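You operate a simulated robot arm through the tools that you are given. There is no shell and no other tool. Be economical: measure what you need, move in short steps, check, and stop when the job is done.

The job below is to be done with a simulated two-armed robot. You get a single attempt, and the scene is never put back.

## Task
Wash and rinse the yellow-handled wire basket's parts, then stand it on the grate.
Fine: wash in the long bath, rinse in the small bath, which starts empty: fill it to its yellow line before the rinse, nothing over the overflow; one wash with the yellow run button, lifted only when it stops; the basket drips off over a bath or on the grate, never off the tank; no foam left on its two parts, which stay in it; the large wire basket stays in the long bath and its parts end washed too; leave the other buttons, knobs, switches, levers, baskets and parts alone.
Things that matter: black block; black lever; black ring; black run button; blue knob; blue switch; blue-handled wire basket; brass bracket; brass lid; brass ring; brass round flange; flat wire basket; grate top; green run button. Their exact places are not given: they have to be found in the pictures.

It is judged by the outcome, as a careful person would: the job done as asked, and still so three seconds after it is handed in. It fails if anything else is knocked over, pushed out of place, dropped, spilled or broken.

## Robot
Two 7-joint arms with fingered hands on one trunk, on a base that drives. Base frame: it is fixed to the floor where the robot stands at the start and does not move with it; the origin is under the middle of the robot, x ahead of it, y to its left, z up; the surface under the hand at the start is at about z = 860. Readings come in mm, rad, newtons and seconds.
The left shoulder is at the start at [30, 119, 1244], the right one opposite. With the tool pointing down near the work surface each hand reaches from about 100 to 720 mm from the robot's upright axis, wherever it stands, measured 20 degrees to its own side. Places, roughly: black block (8x5x3 cm) [500, 100, 300]; black lever [500, -1800, 300]; black run button [600, -1700, 800]; blue knob [800, 500, 1000]; blue switch [700, 500, 1000]; blue-handled wire basket [250, -2000, 250]; brass bracket (7x5x4 cm) [500, 500, 500]; brass lid (6x6x2 cm) [700, 400, 900]; brass round flange [250, -2500, 250]; flat wire basket [750, -2000, 500]; grate top [800, -500, 800]; green run button [500, 100, 900]; grey block [250, -2000, 250]; grey bracket [750, -1500, 750]; grey lid [0, -2250, 250]; grey round flange [750, -1250, 750]. Payload 3.8 kg a hand.
The tool frame of a hand sits at the grasp point between the pads (the TCP): z along the fingers, y along the line on which they close. The tips reach 25 mm beyond it. Largest opening 88 mm; the body of the gripper starts 29 mm behind the TCP. The gripper is a hand of 4 fingers: y runs from the thumb to the fingers, the wrist lies at [-13, -106, -174] in the tool frame, and closing takes about 1.5 s.
Orientation is that of the tool frame in the base frame, as a unit quaternion [x, y, z, w]. With the fingers straight down and the wrist toward the robot, the tool's x, y and z point along [0, 1, 0], [1, 0, 0] and [0, 0, -1] of the base frame.

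## Interface
- The arms move only by the tool nudge_tool. It takes "left_increments", "right_increments" or both (then of equal length, played together; a hand with none holds still); each is a list that holds one entry, the list of rows, each a list of 7 numbers: the shift along the base's x, y, z in units of 25 mm (1.0 is 25 mm), then the turn, a rotation vector about the base's x, y, z in units of 4 degrees (1.0 is 4 degrees), then the finger opening in mm, from 0 to 88. In form: [[[x, y, z, rx, ry, rz, hand], ...]]. A call has 1 to 8 rows; each row shifts and turns the commanded pose from where the row before left it. A call with a number of a shift or a turn outside -1 to 1 is refused whole. A row lasts 0.2 s, in which the tool goes at most 50 mm and 0.15 rad; a call with a longer step from one row to the next is refused whole, and so is a gripper value outside its range. Where a pose cannot be reached the arm comes as near as it can. A force on the tool above 40 N (or 10 N above the force at the start of the call, whichever is more), or a blocked arm, ends the call early, and 0.2 s more pass. Each finger travels about 153 mm/s and halts on what it meets, pressing with about 27 N; the grip force reading is that of the motor and also rises with nothing between the fingers. The clock runs only during rows and for 0.2 s after the last one: add rows that do not move to give the fingers time. It gives the time, the measured TCP pose, the force on the tool (base axes), the opening and the grip force at its end, in the units of the frame above (readings bear some noise), with the torque about the TCP (base axes, N m) and any sound that the robot's microphone picked up, and new pictures: "show" is both (left out), scene, wrist or none (wrist: the cameras of the hands that moved).
- Cameras (640 x 400 px; columns grow to the right, rows downward): "scene" is now at [45.1, -2, 1787.7]; the picture's right is [-0.13, -0.99, -0.00], its down [-0.77, 0.10, -0.63] and it looks along [0.62, -0.08, -0.78] (base axes); focal length 286 px, centre (320, 200). "left" rides on the left gripper at [-64, -83, -98] in its tool frame; the picture's right is [-0.62, -0.37, 0.69], its down [0.71, -0.63, 0.30] and it looks along [0.32, 0.68, 0.65] (tool axes); focal length 265 px, centre (320, 200). "right" rides on the right gripper at [64, -83, -98] in its tool frame; the picture's right is [-0.62, 0.37, -0.69], its down [-0.71, -0.63, 0.30] and it looks along [-0.32, 0.68, 0.65] (tool axes); focal length 265 px, centre (320, 200).
- move_column(by): slides the trunk up (or, below 0, down) by that many mm; the arms and the scene camera ride with it, the base frame stays. It gives what a move gives, with no picture.
- steer(legs): drives the robot by 1 to 6 legs, each [ahead, left, turn to the left] in mm, mm and rad, along the robot's own axes; the way and the turn of a leg run together, so that a leg with both is an arc; at most 1500 mm and 3.142 rad a leg. The arms and the cameras ride along, it lands a little off, and it stops where it bumps. It gives what a move gives, and a new picture of the scene camera.
- preshape(shape, hand): the hand has 4 fingers and takes this shape, open, in about a second: jaw (thumb against the fingers, like two jaws); tri (thumb and two fingers); tip (a fingertip pinch); poke (one finger out to press); point (the index stretched); flat (the hand flat); cup (the hand cupped); fist (a fist). The gripper value then closes the fingers along that shape, each until it touches; the sizes above hold for jaw. It gives what a move gives, with no picture.
- turn_head(pan, tilt): turns the head with the scene camera to pan (to the left, within 2.094 rad either way) and tilt (down, from -0.506 to 1.204), counted from straight ahead of the robot. It gives what a move gives, and a new picture of the scene camera.
- measure_at(camera, pixels): there is no depth. For up to 12 entries [column, row, z] of the newest picture of that camera ("zoom" is the newest enlarged one), the place [x, y] in the base frame at which the ray of that pixel passes the height z, good to about 2 mm, but the place of the scene camera against the robot may be out by one fixed shift of up to 18 mm in any direction. No time passes.
- zoom(camera, box): a new picture of the part [left, top, right, bottom] of that camera's present view, enlarged. No time passes.
- close_job(): hands the job in; it is judged then, once.

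Go step by step. Measure first, check grasps and placings, and put right what went wrong. The budget is 80 turns and 260 pictures, counting those below and the enlarged ones. Unless the task says otherwise, let go and move clear before handing in.

The tools are called after "Request:" as name(argument=value, ...) on one line, values as JSON. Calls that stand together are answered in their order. nudge_tool: Moves the arms, as the interface text tells. Its arguments: {"type":"object","properties":{"left_increments":{"type":"array"},"right_increments":{"type":"array"},"show":{"type":"string","enum":["both","scene","wrist","none"]}},"required":[]} The other tools are called the same way: move_column (by) slides the trunk up or down; preshape (shape, hand) gives the hand a shape; steer (legs) drives the base; turn_head (pan, tilt) turns the head that bears the scene camera; measure_at (camera, pixels) gives the place at which the rays of pixels pass given heights; zoom (camera, box) takes an enlarged picture of a part of a camera's view; close_job () hands the job in.

At the start:

```text
time: 0.0
left_position: [467.4, 45.3, 1372.5]
left_orientation: [0.707, 0.707, 0.0, 0.0]
left_contact_force: [-0.4, -0.5, -0.1]
left_moment: [0.02, -0.02, -0.02]
left_finger_gap: 87.5
left_grip_force: 0.0
left_shape: jaw
right_position: [388.5, -465.8, 1411.3]
right_orientation: [0.707, 0.707, 0.0, 0.0]
right_contact_force: [-0.2, -0.6, -0.5]
right_moment: [0.01, 0.0, 0.02]
right_finger_gap: 87.7
right_grip_force: 0.1
right_shape: jaw
trunk travel left (down, up): [-400.0, 190.0]
robot x, y, heading: [-1.0, -0.8, 0.004]
head pan, tilt: [-0.131, 0.895]
```

scene: 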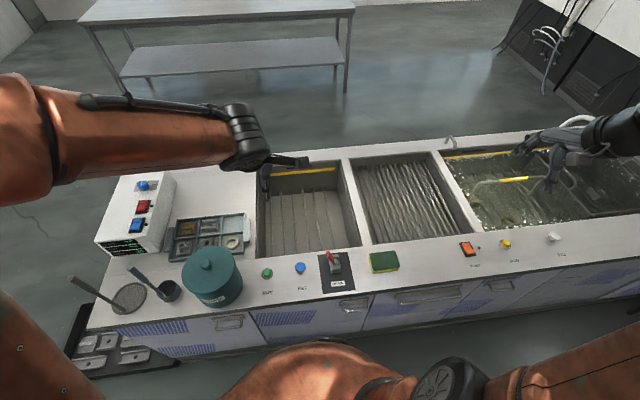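
right: 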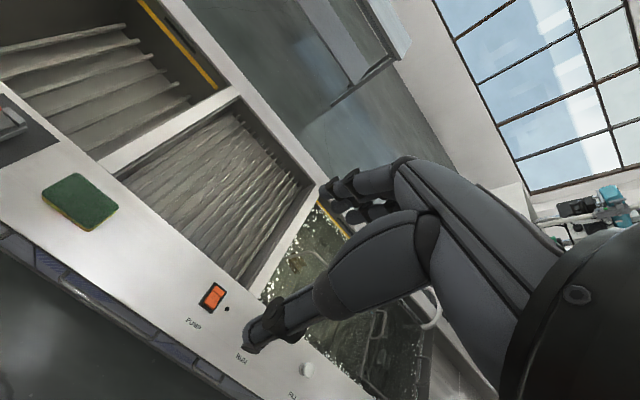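
left: 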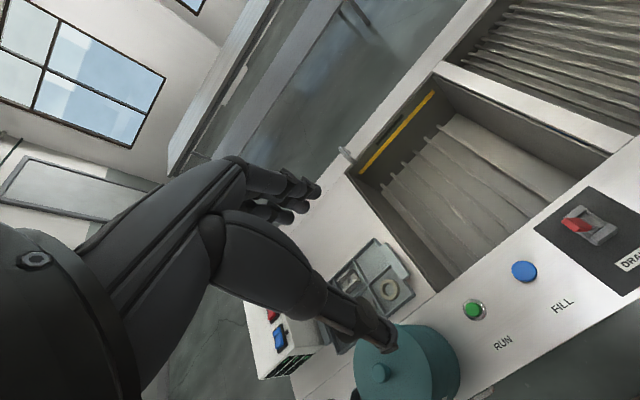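

The scene picture shows the small empty bath (around 300,210), the grate (410,200) and the long bath on the right (540,180) with a yellow handle at (515,180). I'll enlarge the panels and the long bath.

Request:
turn_head(pan=-0.5, tilt=0.8)

Request:
zoom(camera="scene", box=[320, 100, 640, 300])

```text
time: 0.8
left_position: [467.4, 46.3, 1375.4]
left_orientation: [0.707, 0.707, 0.0, 0.0]
left_contact_force: [0.4, 0.2, 0.6]
left_moment: [0.01, 0.01, 0.02]
left_finger_gap: 87.6
left_grip_force: 0.1
left_shape: jaw
right_position: [387.7, -465.6, 1411.2]
right_orientation: [0.707, 0.707, 0.0, 0.001]
right_contact_force: [-0.2, -0.5, 0.4]
right_moment: [0.01, 0.02, 0.01]
right_finger_gap: 87.7
right_grip_force: 0.1
right_shape: jaw
trunk travel left (down, up): [-400.0, 190.0]
robot x, y, heading: [-0.7, -2.3, -0.002]
head pan, tilt: [-0.499, 0.799]
```

scene: 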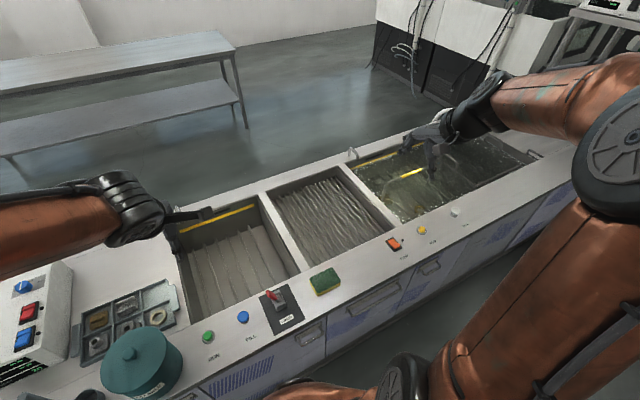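

```text
2.00 times, centred on (480, 200) of scene
```

zoom: 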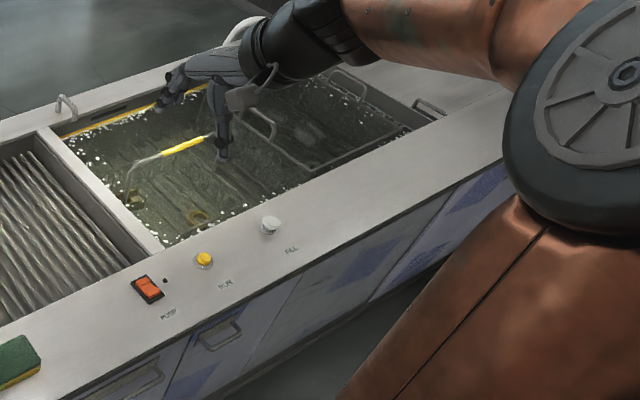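

The right hand hides part of the long bath. I'll measure the key places at rim height and back the right hand off.

Request:
measure_at(camera="scene", pixels=[[208, 337, 880], [243, 317, 880], [278, 297, 880], [393, 243, 880], [422, 230, 880], [456, 212, 880], [325, 281, 880], [340, 168, 860], [400, 222, 860], [268, 190, 860], [300, 265, 860], [412, 172, 860]])

Request:
nudge_tool(right_increments=[[[-1, 0, 0, 0, 0, 0, 88], [-1, 0, 0, 0, 0, 0, 88], [-1, 0, 0, 0, 0, 0, 88], [-1, 0, 0, 0, 0, 0, 88], [-1, 0, 0, 0, 0, 0, 88], [-1, 0, 0, 0, 0, 0, 88]]], show="scene")

```text
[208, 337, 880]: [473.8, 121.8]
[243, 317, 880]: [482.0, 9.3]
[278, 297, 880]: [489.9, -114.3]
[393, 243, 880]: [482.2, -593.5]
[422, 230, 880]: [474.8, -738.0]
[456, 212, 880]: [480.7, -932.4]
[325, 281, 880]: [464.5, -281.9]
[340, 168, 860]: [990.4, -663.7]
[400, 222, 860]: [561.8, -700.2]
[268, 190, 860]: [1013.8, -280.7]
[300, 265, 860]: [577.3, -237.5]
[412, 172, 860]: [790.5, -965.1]
```

```text
time: 2.2
left_position: [466.5, 47.5, 1375.1]
left_orientation: [0.707, 0.707, 0.001, 0.0]
left_contact_force: [-0.5, -0.2, 0.2]
left_moment: [-0.01, -0.02, 0.01]
left_finger_gap: 87.5
left_grip_force: 0.1
left_shape: jaw
right_position: [235.5, -464.9, 1409.5]
right_orientation: [0.706, 0.708, 0.0, 0.0]
right_contact_force: [-0.4, -0.3, 0.3]
right_moment: [-0.02, -0.03, 0.03]
right_finger_gap: 87.5
right_grip_force: 0.1
right_shape: jaw
trunk travel left (down, up): [-400.0, 190.0]
robot x, y, heading: [1.9, -3.1, -0.007]
head pan, tilt: [-0.499, 0.799]
```

scene: 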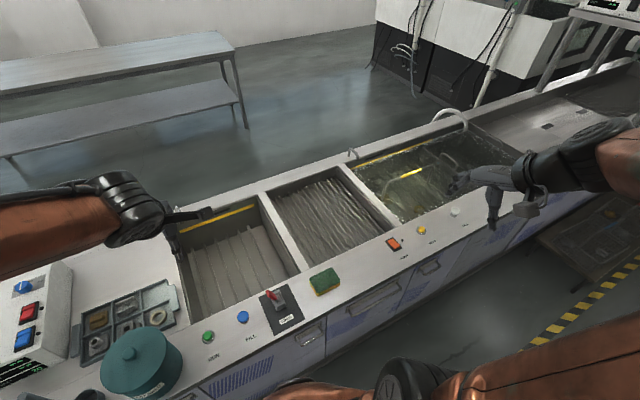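

The view is clear now. I'll drive right to face the long bath and look at it with the head.

Request:
steer(legs=[[0, -700, 0]])

Request:
turn_head(pan=-0.1, tilt=0.8)

Request:
zoom(camera="scene", box=[200, 80, 520, 280])

```text
time: 6.1
left_position: [465.4, -661.5, 1374.7]
left_orientation: [0.71, 0.704, 0.0, -0.001]
left_contact_force: [0.6, 0.4, 0.8]
left_moment: [0.01, 0.02, 0.02]
left_finger_gap: 87.8
left_grip_force: 0.0
left_shape: jaw
right_position: [230.9, -1172.6, 1410.6]
right_orientation: [0.709, 0.705, 0.0, 0.0]
right_contact_force: [-0.1, 0.6, -0.1]
right_moment: [0.0, 0.01, 0.0]
right_finger_gap: 87.4
right_grip_force: 0.1
right_shape: jaw
trunk travel left (down, up): [-400.0, 190.0]
robot x, y, heading: [-5.9, -705.2, -0.012]
head pan, tilt: [-0.499, 0.799]
```

scene: 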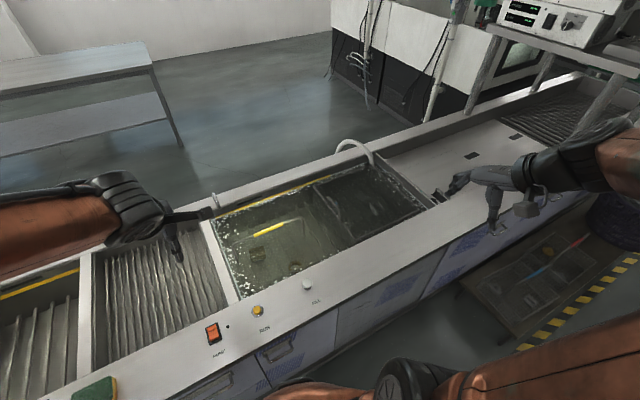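

```text
time: 7.0
left_position: [465.3, -662.5, 1374.4]
left_orientation: [0.71, 0.704, 0.0, 0.001]
left_contact_force: [-0.3, -0.9, 0.4]
left_moment: [-0.01, 0.01, -0.03]
left_finger_gap: 87.6
left_grip_force: 0.0
left_shape: jaw
right_position: [229.0, -1172.3, 1410.1]
right_orientation: [0.71, 0.704, -0.001, 0.0]
right_contact_force: [0.8, -1.0, 0.2]
right_moment: [-0.02, 0.03, 0.02]
right_finger_gap: 87.5
right_grip_force: 0.0
right_shape: jaw
trunk travel left (down, up): [-400.0, 190.0]
robot x, y, heading: [-2.1, -703.1, -0.004]
head pan, tilt: [-0.099, 0.799]
```

scene: 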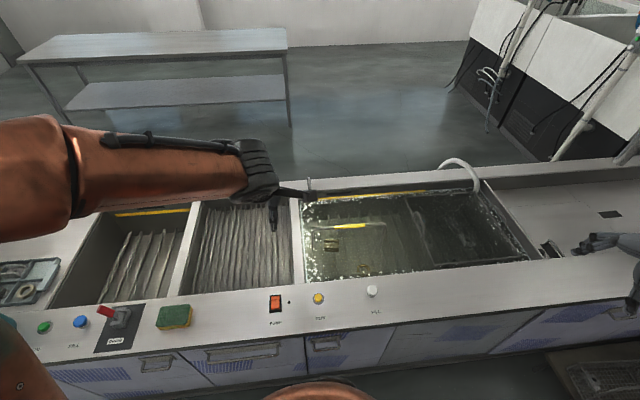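

```text
2.00 times, centred on (360, 180) of scene
```

zoom: 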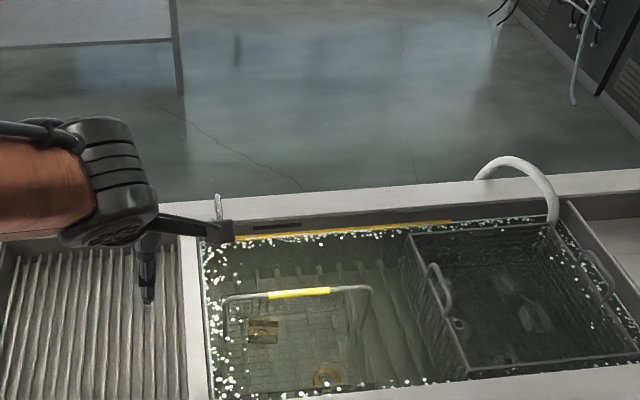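

I'll enlarge further on the yellow-handled basket and the large basket.

Request:
zoom(camera="scene", box=[296, 180, 424, 280])

Request:
zoom(camera="scene", box=[396, 170, 540, 280])

Request:
measure_at(camera="scene", pixels=[[334, 228, 880], [348, 226, 880], [364, 224, 880], [300, 200, 860], [303, 285, 860], [480, 182, 860], [535, 259, 860], [318, 299, 880], [275, 303, 880], [372, 291, 880], [80, 321, 880], [296, 200, 860]])

```text
4.00 times, centred on (360, 230) of scene
```

zoom: 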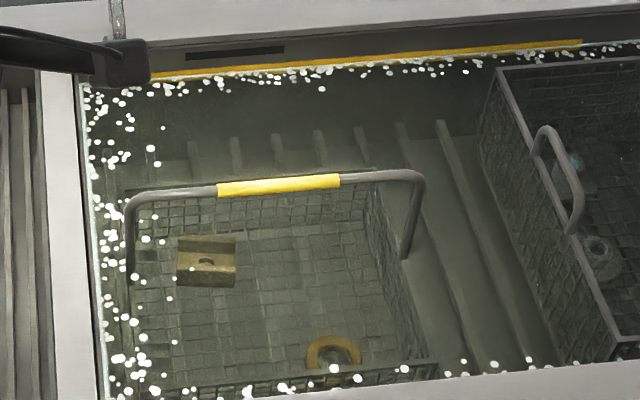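

```text
3.64 times, centred on (468, 225) of scene
```

zoom: 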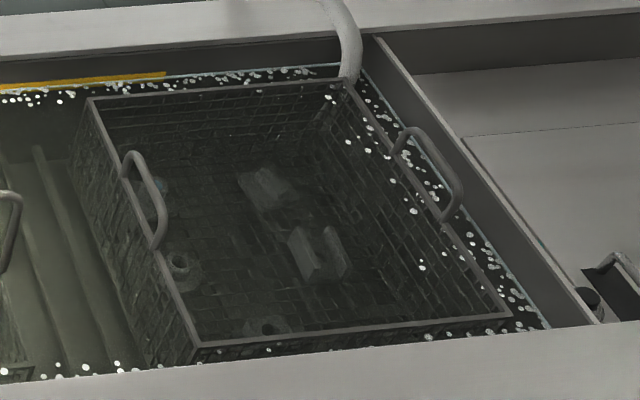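

```text
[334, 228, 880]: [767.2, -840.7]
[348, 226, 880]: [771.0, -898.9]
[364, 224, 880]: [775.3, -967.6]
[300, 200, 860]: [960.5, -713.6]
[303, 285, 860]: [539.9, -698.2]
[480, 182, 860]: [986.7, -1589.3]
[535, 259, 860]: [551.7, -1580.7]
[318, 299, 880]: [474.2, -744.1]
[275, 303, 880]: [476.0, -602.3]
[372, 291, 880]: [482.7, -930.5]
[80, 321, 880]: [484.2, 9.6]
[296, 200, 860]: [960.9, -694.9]
```

The yellow-handled basket holds the bracket and ring. The buttons sit near x≈478 and the handle at x≈770, so I need to be closer. I'll look down at the clearance to the tank front and at the small-bath controls.

Request:
turn_head(pan=0.0, tilt=1.204)

Request:
measure_at(camera="scene", pixels=[[320, 180, 860], [320, 200, 860], [320, 220, 860], [320, 240, 860], [320, 260, 860], [320, 280, 860], [320, 200, 0], [320, 240, 0], [320, 280, 0], [320, 320, 0]])

Request:
turn_head(pan=0.7, tilt=0.75)

Request:
zoom(camera="scene", box=[200, 160, 420, 300])

```text
time: 7.8
left_position: [464.7, -662.7, 1374.8]
left_orientation: [0.711, 0.704, 0.0, 0.0]
left_contact_force: [-0.3, 0.4, -0.8]
left_moment: [-0.01, 0.02, -0.01]
left_finger_gap: 87.5
left_grip_force: 0.0
left_shape: jaw
right_position: [229.3, -1172.6, 1410.2]
right_orientation: [0.71, 0.704, 0.001, 0.001]
right_contact_force: [-0.4, -0.9, -0.7]
right_moment: [0.0, -0.01, -0.01]
right_finger_gap: 87.5
right_grip_force: 0.0
right_shape: jaw
trunk travel left (down, up): [-400.0, 190.0]
robot x, y, heading: [0.8, -702.3, -0.01]
head pan, tilt: [0.0, 1.201]
```

scene: 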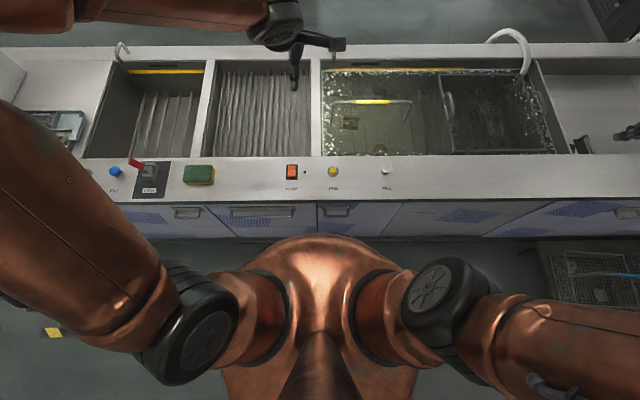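

```text
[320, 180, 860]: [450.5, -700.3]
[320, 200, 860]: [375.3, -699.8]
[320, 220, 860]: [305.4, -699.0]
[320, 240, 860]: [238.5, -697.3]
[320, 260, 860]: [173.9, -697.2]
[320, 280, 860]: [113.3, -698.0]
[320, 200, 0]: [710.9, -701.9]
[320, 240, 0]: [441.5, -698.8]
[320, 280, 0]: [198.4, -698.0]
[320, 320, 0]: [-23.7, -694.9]
```

```text
time: 8.9
left_position: [465.1, -662.4, 1375.8]
left_orientation: [0.711, 0.704, 0.0, 0.0]
left_contact_force: [0.6, -0.9, 0.2]
left_moment: [0.03, -0.03, -0.01]
left_finger_gap: 87.9
left_grip_force: 0.1
left_shape: jaw
right_position: [230.2, -1171.5, 1410.1]
right_orientation: [0.71, 0.704, 0.0, 0.0]
right_contact_force: [-0.1, 0.8, 0.4]
right_moment: [-0.01, 0.0, -0.01]
right_finger_gap: 87.7
right_grip_force: 0.1
right_shape: jaw
trunk travel left (down, up): [-400.0, 190.0]
robot x, y, heading: [-2.5, -701.8, -0.011]
head pan, tilt: [0.7, 0.75]
```

scene: 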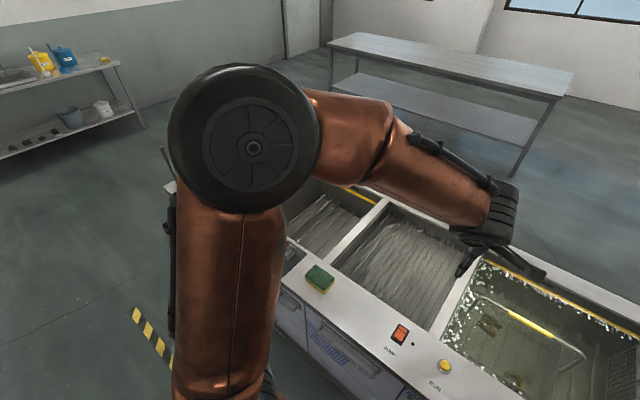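

```text
2.86 times, centred on (310, 230) of scene
```

zoom: 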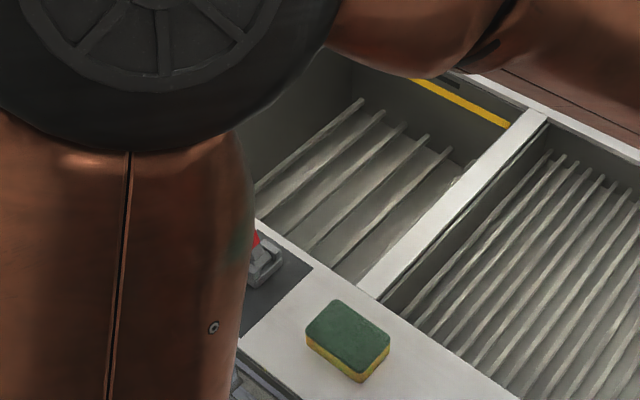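

The counter front edge is around x≈380, and the small bath looks empty. The left hand is near the yellow run button (≈475,-744), so I'll shape it to poke and lower it above the button to look with its wrist camera.

Request:
preshape(shape="poke", hand="left")

Request:
nudge_tool(left_increments=[[[0, -0.4, -1, 0, 0, 0, 88], [0, -0.4, -1, 0, 0, 0, 88], [0, -0.4, -1, 0, 0, 0, 88], [0, -0.4, -1, 0, 0, 0, 88], [0, -0.4, -1, 0, 0, 0, 88], [0, -0.4, -1, 0, 0, 0, 88], [0, -0.4, -1, 0, 0, 0, 88], [0, -0.4, -1, 0, 0, 0, 88]]], show="none")

Request:
nudge_tool(left_increments=[[[0, 0, -1, 0, 0, 0, 88], [0, 0, -1, 0, 0, 0, 88], [0, 0, -1, 0, 0, 0, 88], [0, 0, -1, 0, 0, 0, 88], [0, 0, -1, 0, 0, 0, 88], [0, 0, -1, 0, 0, 0, 88]]], show="wrist")

Request:
turn_head(pan=0.0, tilt=1.0)

```text
time: 9.8
left_position: [463.8, -662.9, 1373.8]
left_orientation: [0.71, 0.704, -0.001, -0.001]
left_contact_force: [0.6, 0.4, 0.0]
left_moment: [-0.03, -0.04, -0.02]
left_finger_gap: 0.1
left_grip_force: 0.0
left_shape: poke
right_position: [229.6, -1172.2, 1409.3]
right_orientation: [0.711, 0.703, 0.0, -0.001]
right_contact_force: [0.1, 0.7, 0.0]
right_moment: [0.03, -0.03, -0.01]
right_finger_gap: 87.5
right_grip_force: 0.1
right_shape: jaw
trunk travel left (down, up): [-400.0, 190.0]
robot x, y, heading: [-3.7, -703.9, -0.004]
head pan, tilt: [0.7, 0.75]
```

```text
time: 11.6
left_position: [465.3, -742.0, 1175.3]
left_orientation: [0.71, 0.705, -0.001, 0.001]
left_contact_force: [0.9, -0.2, 0.4]
left_moment: [-0.01, 0.02, -0.03]
left_finger_gap: 0.0
left_grip_force: 0.0
left_shape: poke
right_position: [230.5, -1172.1, 1409.8]
right_orientation: [0.71, 0.704, 0.0, 0.0]
right_contact_force: [-0.5, -0.5, -1.0]
right_moment: [0.03, 0.04, 0.02]
right_finger_gap: 87.8
right_grip_force: 0.1
right_shape: jaw
trunk travel left (down, up): [-400.0, 190.0]
robot x, y, heading: [-3.9, -704.7, -0.011]
head pan, tilt: [0.7, 0.75]
```

```text
time: 13.0
left_position: [465.0, -741.6, 1024.2]
left_orientation: [0.71, 0.704, 0.0, 0.001]
left_contact_force: [0.4, 0.3, -0.8]
left_moment: [0.0, -0.01, -0.01]
left_finger_gap: 0.1
left_grip_force: 0.0
left_shape: poke
right_position: [231.0, -1171.5, 1410.3]
right_orientation: [0.71, 0.704, 0.0, 0.0]
right_contact_force: [0.4, -0.4, -0.4]
right_moment: [0.04, 0.0, 0.02]
right_finger_gap: 87.9
right_grip_force: 0.1
right_shape: jaw
trunk travel left (down, up): [-400.0, 190.0]
robot x, y, heading: [-4.6, -703.6, -0.005]
head pan, tilt: [0.7, 0.75]
```

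left: 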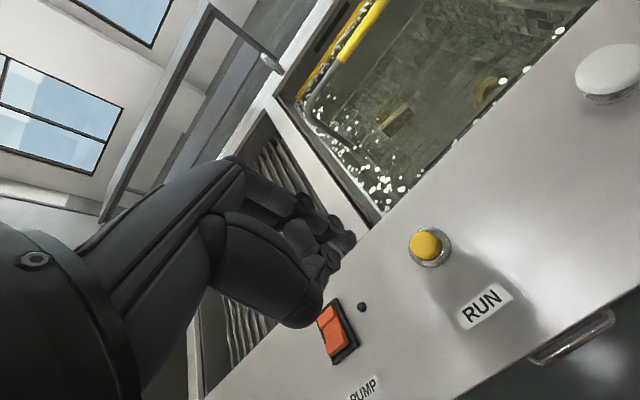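

```text
time: 14.1
left_position: [465.5, -742.3, 1024.3]
left_orientation: [0.71, 0.704, 0.0, 0.0]
left_contact_force: [0.0, 0.1, -0.4]
left_moment: [0.0, -0.01, -0.02]
left_finger_gap: 0.0
left_grip_force: 0.1
left_shape: poke
right_position: [229.8, -1172.1, 1410.3]
right_orientation: [0.71, 0.704, 0.0, -0.001]
right_contact_force: [-0.2, 0.2, 0.0]
right_moment: [-0.01, 0.02, 0.01]
right_finger_gap: 87.5
right_grip_force: 0.0
right_shape: jaw
trunk travel left (down, up): [-400.0, 190.0]
robot x, y, heading: [-4.6, -699.8, -0.007]
head pan, tilt: [0.0, 1.0]
```

scene: 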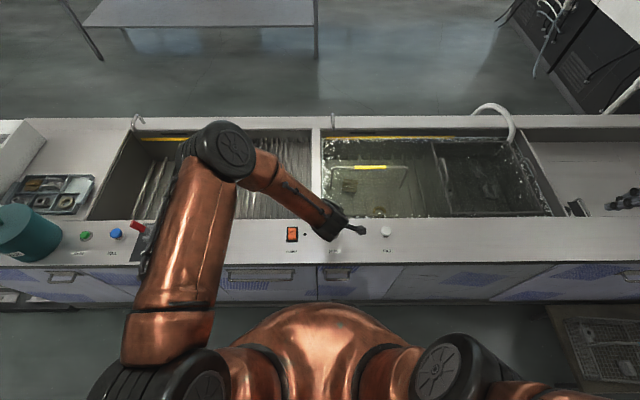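

The yellow button is at (425,245) in the left wrist picture. I'll enlarge to find where the poking fingertip is.

Request:
zoom(camera="left", box=[180, 140, 500, 340])

Request:
zoom(camera="scene", box=[280, 180, 420, 270])

Request:
measure_at(camera="left", pixels=[[425, 245, 880], [428, 247, 860], [425, 245, 875], [325, 330, 870], [361, 307, 860]])

Request:
measure_at(camera="scene", pixels=[[365, 231, 1000], [365, 231, 1024], [365, 231, 1050], [292, 234, 870]])

```text
2.00 times, centred on (340, 240) of left
```

zoom: 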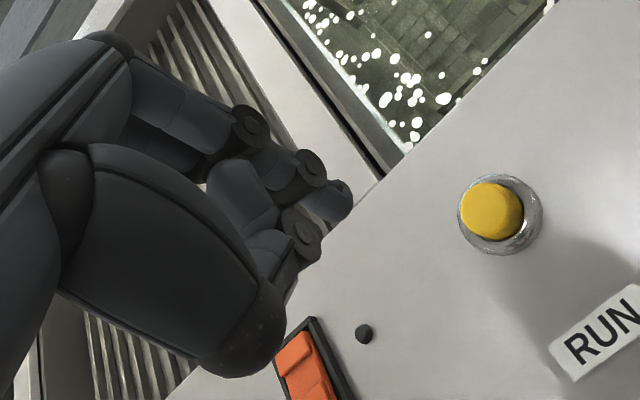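

```text
4.44 times, centred on (350, 225) of scene
```

zoom: 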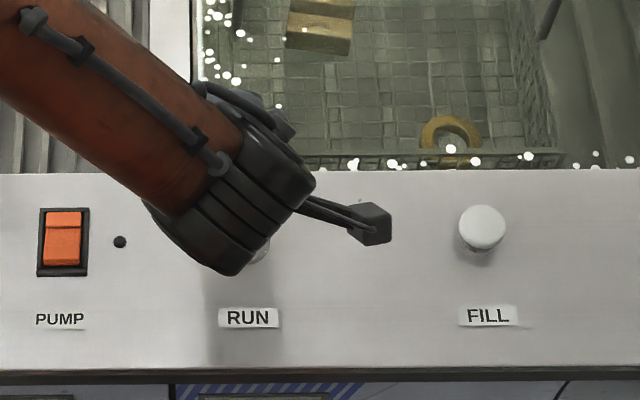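

```text
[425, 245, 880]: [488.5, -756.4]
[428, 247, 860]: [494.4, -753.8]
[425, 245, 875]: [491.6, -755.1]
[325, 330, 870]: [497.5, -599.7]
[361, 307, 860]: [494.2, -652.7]
```

```text
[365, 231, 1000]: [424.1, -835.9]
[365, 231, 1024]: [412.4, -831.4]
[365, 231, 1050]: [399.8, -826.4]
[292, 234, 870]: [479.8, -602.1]
```

What sticks out to the right is the wrist camera; the fingertip itself shows at about (350,240) in the left picture, so it sits about 28 mm beyond the TCP. The button is at about (490,-756). I'll align and go down 75 mm, then check.

Request:
nudge_tool(left_increments=[[[0.4, -0.16, -1, 0, 0, 0, 0], [0.4, -0.16, -1, 0, 0, 0, 0], [0, 0, -1, 0, 0, 0, 0]]], show="wrist")

Request:
zoom(camera="left", box=[260, 180, 420, 280])

```text
time: 14.9
left_position: [484.5, -750.5, 950.1]
left_orientation: [0.71, 0.704, 0.0, 0.0]
left_contact_force: [0.7, 0.6, 0.2]
left_moment: [-0.02, 0.04, 0.04]
left_finger_gap: 0.0
left_grip_force: 0.1
left_shape: poke
right_position: [230.3, -1172.0, 1409.3]
right_orientation: [0.71, 0.704, 0.0, 0.0]
right_contact_force: [0.6, 0.2, 0.0]
right_moment: [-0.03, -0.01, 0.0]
right_finger_gap: 87.6
right_grip_force: 0.1
right_shape: jaw
trunk travel left (down, up): [-400.0, 190.0]
robot x, y, heading: [-2.4, -706.3, -0.009]
head pan, tilt: [0.0, 1.0]
```

left: 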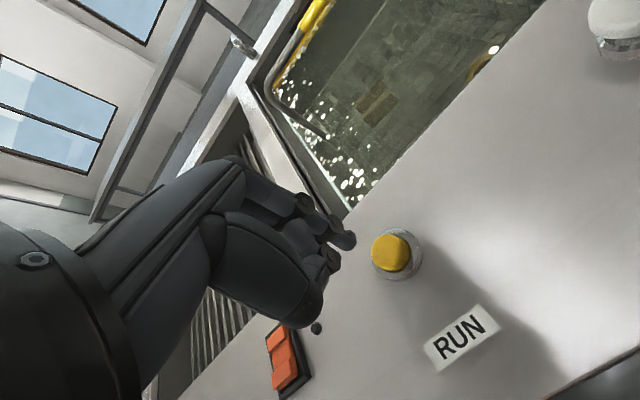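

```text
4.00 times, centred on (340, 230) of left
```

zoom: 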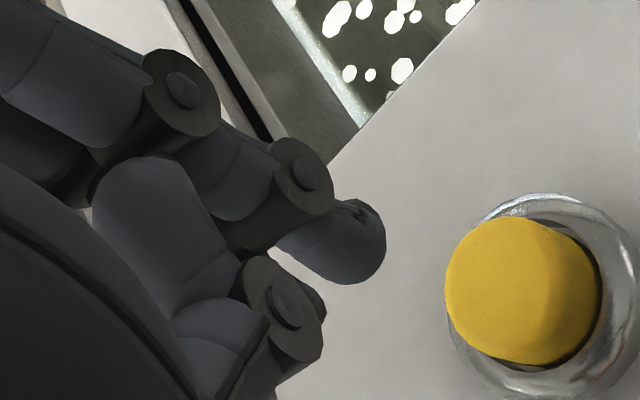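

The button (390,253) lies on the fingertip's line of descent, about 50 mm below the tip. I'll press down gently.

Request:
nudge_tool(left_increments=[[[0, 0, -1, 0, 0, 0, 0], [0, 0, -0.8, 0, 0, 0, 0], [0, 0, -0.2, 0, 0, 0, 0], [0, 0, -0.1, 0, 0, 0, 0]]], show="wrist")

Request:
zoom(camera="left", box=[260, 180, 420, 280])

```text
time: 15.9
left_position: [484.6, -750.6, 896.8]
left_orientation: [0.71, 0.704, 0.0, 0.0]
left_contact_force: [-1.3, 0.3, 3.2]
left_moment: [-0.05, 0.01, -0.03]
left_finger_gap: 0.2
left_grip_force: 0.1
left_shape: poke
right_position: [229.4, -1171.8, 1409.4]
right_orientation: [0.71, 0.704, 0.0, 0.0]
right_contact_force: [-1.0, 0.6, 0.3]
right_moment: [0.02, 0.02, -0.04]
right_finger_gap: 87.5
right_grip_force: 0.0
right_shape: jaw
trunk travel left (down, up): [-400.0, 190.0]
robot x, y, heading: [-1.4, -702.4, -0.004]
head pan, tilt: [0.0, 1.0]
heard: click
```

left: 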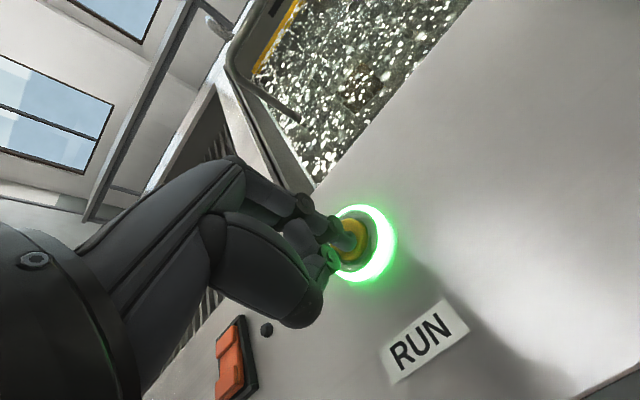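

```text
4.00 times, centred on (340, 230) of left
```

zoom: 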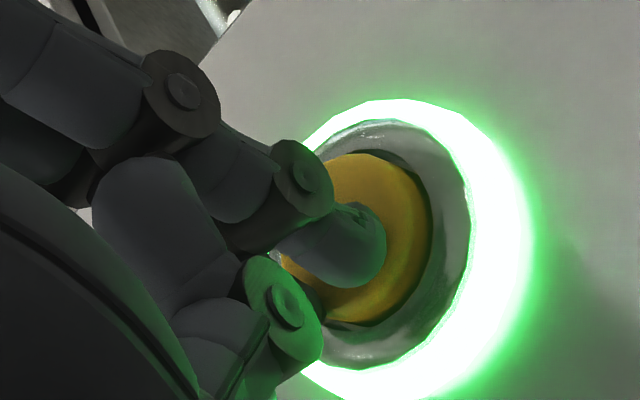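

The ring glows green, a click was heard and the bath foams: the wash is running. I'll raise the hand and drive left so it's above the small bath's blue fill button.

Request:
nudge_tool(left_increments=[[[0, 0, 1, 0, 0, 0, 0], [0, 0, 1, 0, 0, 0, 0], [0, 0, 1, 0, 0, 0, 0], [0, 0, 1, 0, 0, 0, 0], [0, 0, 1, 0, 0, 0, 0], [0, 0, 1, 0, 0, 0, 0], [0, 0, 1, 0, 0, 0, 0]]], show="none")

Request:
steer(legs=[[0, 745, 0]])

Request:
nudge_tool(left_increments=[[[0, 0, 0, 0, 0, 0, 0]]], show="wrist")

```text
time: 17.5
left_position: [484.0, -749.0, 1072.9]
left_orientation: [0.711, 0.704, 0.0, 0.0]
left_contact_force: [0.3, -0.3, -0.6]
left_moment: [0.02, 0.0, 0.01]
left_finger_gap: 0.0
left_grip_force: 0.0
left_shape: poke
right_position: [229.5, -1171.0, 1409.7]
right_orientation: [0.71, 0.704, 0.001, 0.0]
right_contact_force: [0.6, -1.4, 0.2]
right_moment: [-0.04, 0.01, -0.02]
right_finger_gap: 87.7
right_grip_force: 0.0
right_shape: jaw
trunk travel left (down, up): [-400.0, 190.0]
robot x, y, heading: [-3.0, -700.3, -0.005]
head pan, tilt: [0.0, 1.0]
```

```text
time: 21.5
left_position: [488.8, -4.2, 1073.3]
left_orientation: [0.709, 0.706, 0.0, 0.0]
left_contact_force: [-0.4, 0.1, -0.6]
left_moment: [-0.01, 0.01, 0.0]
left_finger_gap: 0.1
left_grip_force: 0.1
left_shape: poke
right_position: [236.6, -429.4, 1410.1]
right_orientation: [0.709, 0.706, 0.001, 0.0]
right_contact_force: [0.2, 0.3, 0.4]
right_moment: [-0.01, 0.01, 0.0]
right_finger_gap: 87.6
right_grip_force: 0.1
right_shape: jaw
trunk travel left (down, up): [-400.0, 190.0]
robot x, y, heading: [2.4, 35.8, -0.004]
head pan, tilt: [0.0, 1.0]
```

scene: 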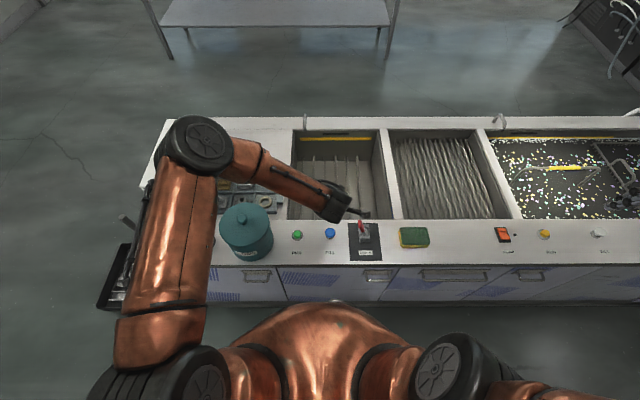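

```text
time: 21.9
left_position: [489.3, -5.5, 1072.4]
left_orientation: [0.708, 0.706, 0.0, 0.0]
left_contact_force: [-0.4, 0.4, -0.6]
left_moment: [0.01, 0.01, 0.0]
left_finger_gap: 0.2
left_grip_force: 0.2
left_shape: poke
right_position: [235.9, -430.1, 1408.9]
right_orientation: [0.708, 0.707, 0.0, 0.0]
right_contact_force: [-0.9, 0.1, 0.2]
right_moment: [0.01, -0.01, 0.0]
right_finger_gap: 87.5
right_grip_force: 0.0
right_shape: jaw
trunk travel left (down, up): [-400.0, 190.0]
robot x, y, heading: [5.2, 35.9, -0.003]
head pan, tilt: [0.0, 1.0]
```

left: 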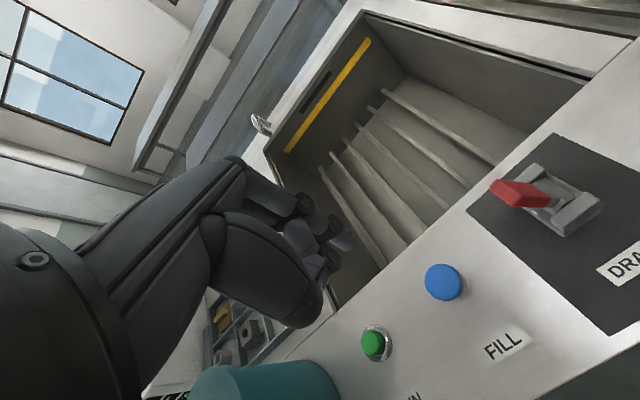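

I see the blue fill button at (444,281) and the red drain lever at (520,195). I'll enlarge the drain lever to judge its state and measure the button.

Request:
zoom(camera="left", box=[440, 120, 640, 320])

Request:
zoom(camera="scene", box=[270, 120, 430, 270])

Request:
measure_at(camera="left", pixels=[[444, 281, 872], [444, 281, 880], [446, 284, 860], [375, 344, 872], [320, 170, 860], [555, 330, 860]])

```text
2.00 times, centred on (540, 220) of left
```

zoom: 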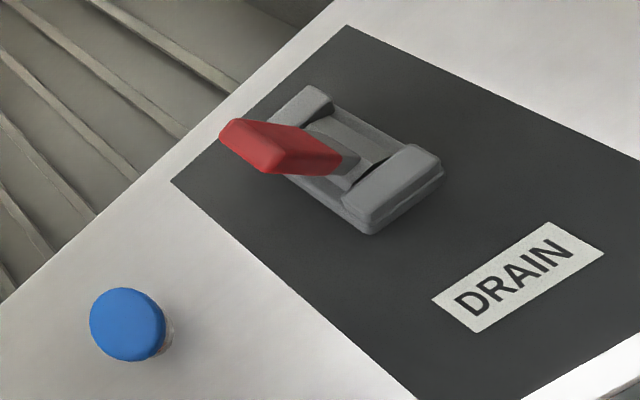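

```text
2.67 times, centred on (350, 195) of scene
```

zoom: 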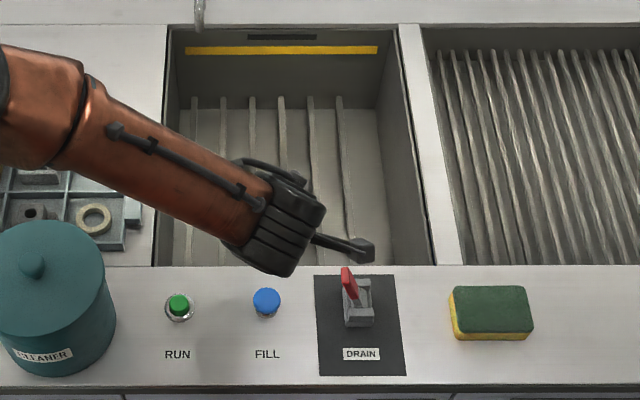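

```text
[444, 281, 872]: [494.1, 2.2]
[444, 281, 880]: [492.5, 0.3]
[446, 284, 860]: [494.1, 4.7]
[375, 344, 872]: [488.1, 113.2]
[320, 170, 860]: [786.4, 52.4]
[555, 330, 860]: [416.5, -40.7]
```

The blue button is at about (494,2). I'll align (+13 mm in y) and go down to just above it.

Request:
nudge_tool(left_increments=[[[0, 0.54, -1, 0, 0, 0, 0], [0, 0, -1, 0, 0, 0, 0], [0, 0, -1, 0, 0, 0, 0], [0, 0, -1, 0, 0, 0, 0], [0, 0, -1, 0, 0, 0, 0]]], show="wrist")

Request:
zoom(camera="left", box=[260, 180, 420, 280])

```text
time: 23.1
left_position: [489.5, 9.0, 946.9]
left_orientation: [0.708, 0.706, 0.0, 0.0]
left_contact_force: [0.7, -0.4, 0.4]
left_moment: [0.0, -0.01, -0.02]
left_finger_gap: 0.1
left_grip_force: 0.1
left_shape: poke
right_position: [237.8, -428.9, 1408.9]
right_orientation: [0.708, 0.706, 0.0, 0.0]
right_contact_force: [-0.5, -0.6, 0.3]
right_moment: [-0.01, -0.02, -0.01]
right_finger_gap: 87.4
right_grip_force: 0.0
right_shape: jaw
trunk travel left (down, up): [-400.0, 190.0]
robot x, y, heading: [0.6, 38.4, -0.002]
head pan, tilt: [0.0, 1.0]
```

left: 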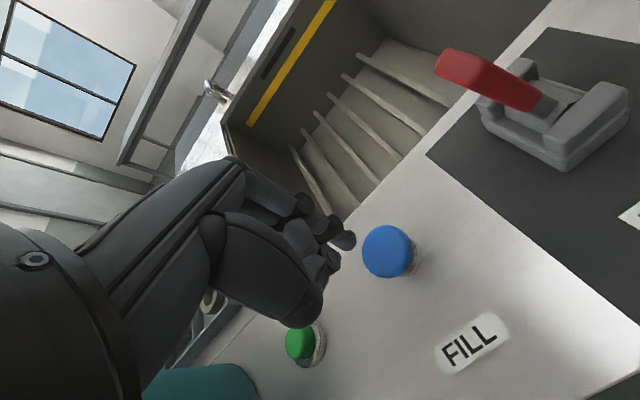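

```text
4.00 times, centred on (340, 230) of left
```

zoom: 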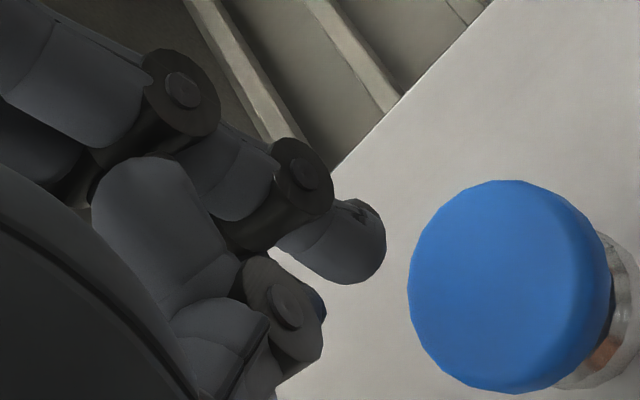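

Aligned; the top is about 47 mm below the fingertip. I'll press and watch the water.

Request:
nudge_tool(left_increments=[[[0, 0, -1, 0, 0, 0, 0], [0, 0, -0.8, 0, 0, 0, 0], [0, 0, -0.2, 0, 0, 0, 0]]], show="both")

```text
time: 23.9
left_position: [491.0, 8.0, 900.6]
left_orientation: [0.708, 0.706, 0.003, 0.005]
left_contact_force: [0.2, -0.2, 36.2]
left_moment: [-0.12, -0.02, 0.0]
left_finger_gap: 0.0
left_grip_force: 0.0
left_shape: poke
right_position: [234.3, -428.3, 1411.3]
right_orientation: [0.708, 0.706, 0.001, 0.0]
right_contact_force: [-0.5, 0.2, -0.3]
right_moment: [0.0, 0.01, 0.01]
right_finger_gap: 87.7
right_grip_force: 0.1
right_shape: jaw
trunk travel left (down, up): [-400.0, 190.0]
robot x, y, heading: [-2.9, 37.2, 0.002]
head pan, tilt: [0.0, 1.0]
heard: click
```

scene: 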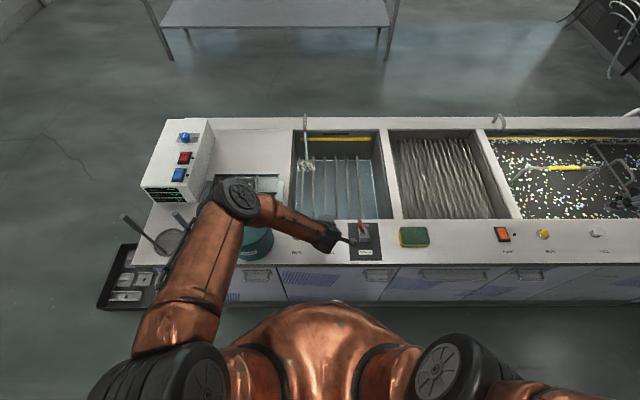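
left: 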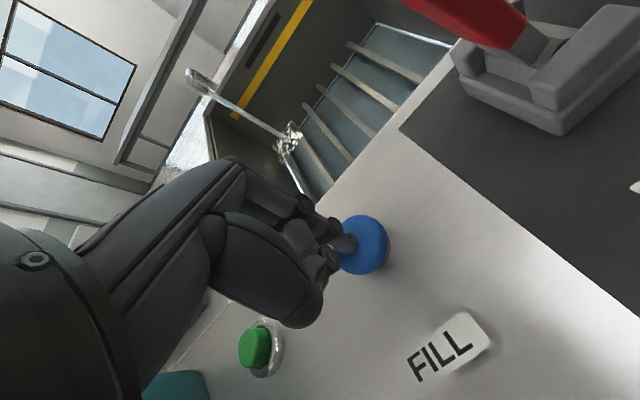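

Water is running from the spout and the button is bottomed. I'll release it to learn whether it latches.

Request:
nudge_tool(left_increments=[[[0, 0, 0.6, 0, 0, 0, 0]]], show="wrist")

Request:
zoom(camera="left", box=[160, 0, 480, 200])

Request:
zoom(camera="scene", box=[280, 110, 420, 230])

```text
time: 24.3
left_position: [488.8, 8.8, 910.9]
left_orientation: [0.708, 0.706, -0.002, -0.002]
left_contact_force: [1.5, -0.3, 1.3]
left_moment: [0.02, -0.01, -0.02]
left_finger_gap: 0.1
left_grip_force: 0.2
left_shape: poke
right_position: [239.2, -429.0, 1409.2]
right_orientation: [0.708, 0.706, 0.0, 0.001]
right_contact_force: [-0.2, 0.0, 0.5]
right_moment: [0.0, 0.02, 0.01]
right_finger_gap: 87.7
right_grip_force: 0.0
right_shape: jaw
trunk travel left (down, up): [-400.0, 190.0]
robot x, y, heading: [1.2, 35.8, -0.006]
head pan, tilt: [0.0, 1.0]
```

left: 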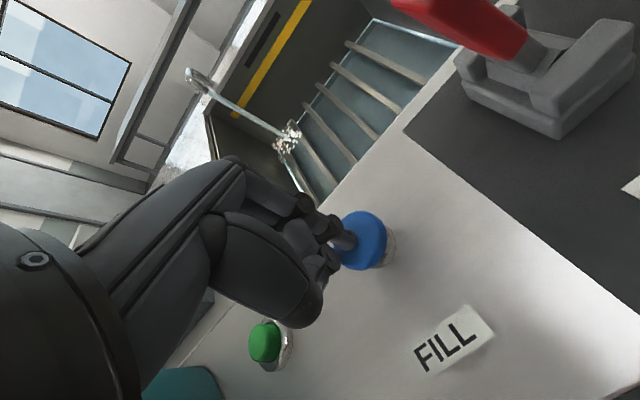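

```text
2.00 times, centred on (320, 100) of left
```

zoom: 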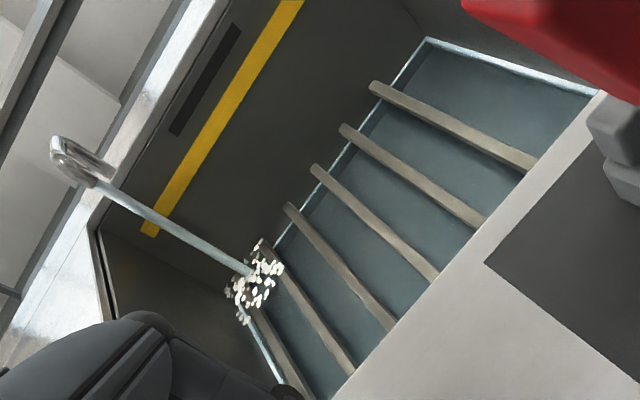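

```text
3.33 times, centred on (350, 170) of scene
```

zoom: 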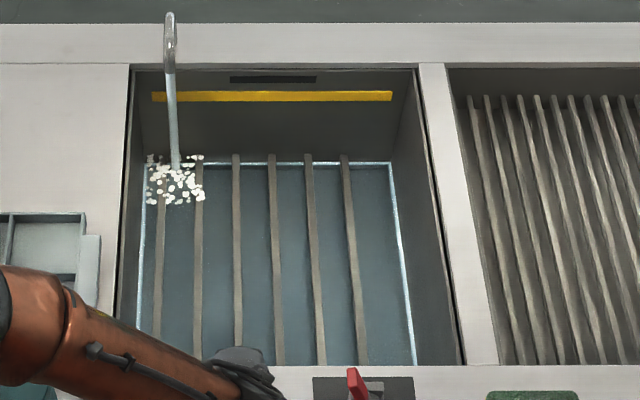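

The stream still shows. I'll check whether it continues with the finger 25 mm higher.

Request:
nudge_tool(left_increments=[[[0, 0, 0.6, 0, 0, 0, 0], [0, 0, 0, 0, 0, 0, 0]]], show="both")

Request:
zoom(camera="left", box=[160, 0, 480, 200])

Request:
zoom(camera="scene", box=[280, 110, 420, 230])

```text
time: 24.9
left_position: [490.2, 8.2, 926.6]
left_orientation: [0.708, 0.706, 0.0, 0.0]
left_contact_force: [0.0, 0.5, 0.3]
left_moment: [0.03, 0.01, 0.0]
left_finger_gap: 0.0
left_grip_force: 0.1
left_shape: poke
right_position: [237.5, -429.3, 1408.9]
right_orientation: [0.708, 0.707, 0.0, 0.0]
right_contact_force: [0.3, 0.4, 0.4]
right_moment: [0.0, 0.01, -0.01]
right_finger_gap: 87.6
right_grip_force: 0.1
right_shape: jaw
trunk travel left (down, up): [-400.0, 190.0]
robot x, y, heading: [1.4, 35.8, -0.008]
head pan, tilt: [0.0, 1.0]
```

scene: 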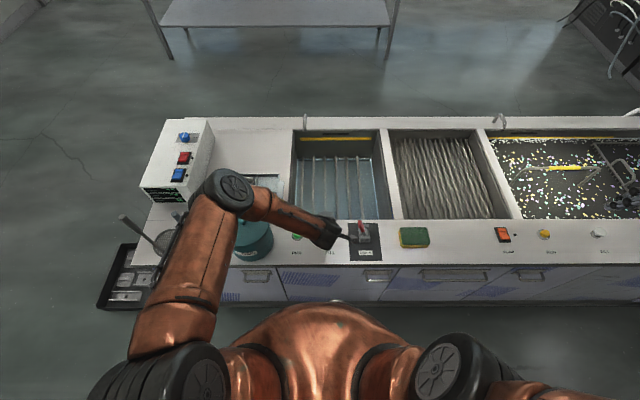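
left: 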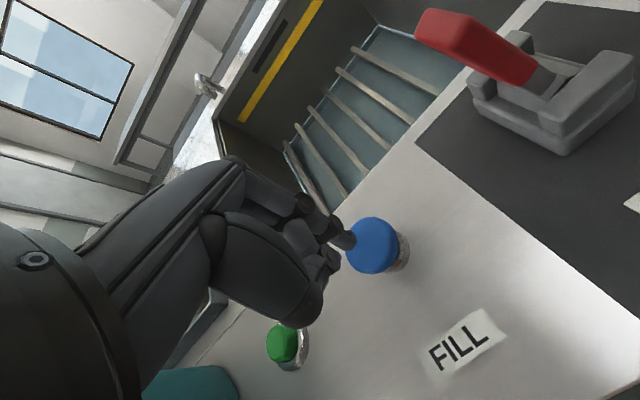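

```text
2.00 times, centred on (320, 100) of left
```

zoom: 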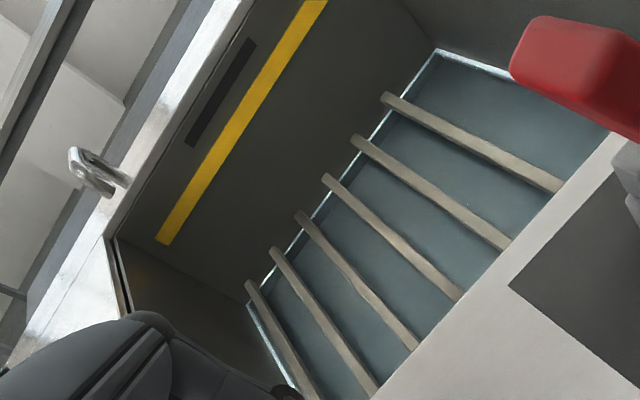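

```text
3.33 times, centred on (350, 170) of scene
```

zoom: 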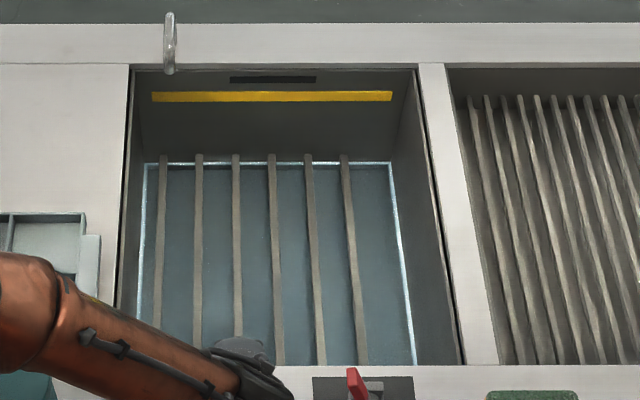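

It flows only while held: the stream stopped on release and the level stays. I'll press and hold for about 1.5 s, measuring the rise.

Request:
nudge_tool(left_increments=[[[0, 0, -0.95, 0, 0, 0, 0], [0, 0, -0.1, 0, 0, 0, 0], [0, 0, 0, 0, 0, 0, 0], [0, 0, 0, 0, 0, 0, 0], [0, 0, 0, 0, 0, 0, 0], [0, 0, 0, 0, 0, 0, 0], [0, 0, 0, 0, 0, 0, 0], [0, 0, 0, 0, 0, 0, 0]]], show="scene")

Request:
zoom(camera="scene", box=[280, 110, 420, 230])

```text
time: 26.7
left_position: [489.1, 8.8, 903.4]
left_orientation: [0.708, 0.706, 0.002, 0.001]
left_contact_force: [4.8, 0.4, 31.0]
left_moment: [-0.14, -0.23, 0.01]
left_finger_gap: 0.1
left_grip_force: 0.0
left_shape: poke
right_position: [234.9, -429.1, 1409.5]
right_orientation: [0.708, 0.706, 0.0, 0.001]
right_contact_force: [0.3, -0.4, 0.3]
right_moment: [-0.02, 0.0, 0.0]
right_finger_gap: 87.6
right_grip_force: 0.0
right_shape: jaw
trunk travel left (down, up): [-400.0, 190.0]
robot x, y, heading: [1.7, 38.3, 0.0]
head pan, tilt: [0.0, 1.0]
heard: click
```

scene: 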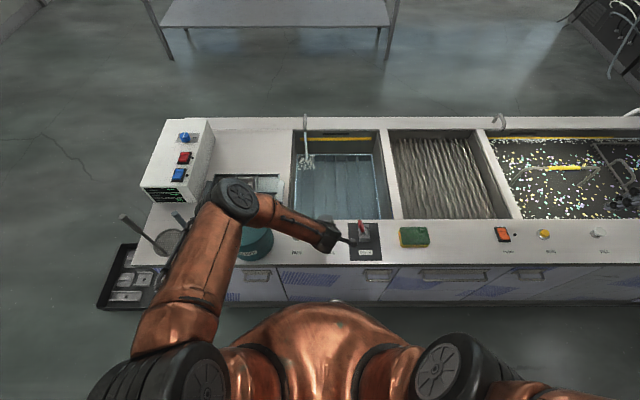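

```text
3.33 times, centred on (350, 170) of scene
```

zoom: 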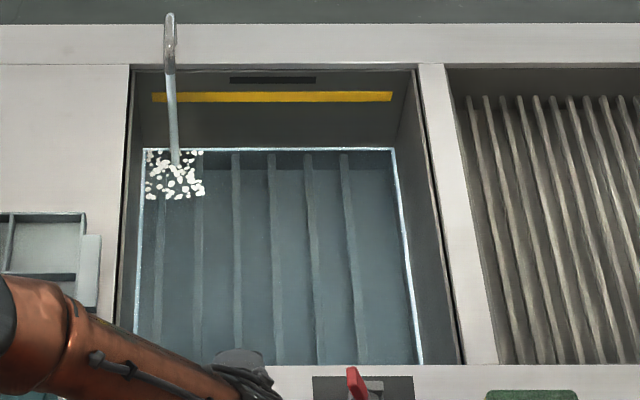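

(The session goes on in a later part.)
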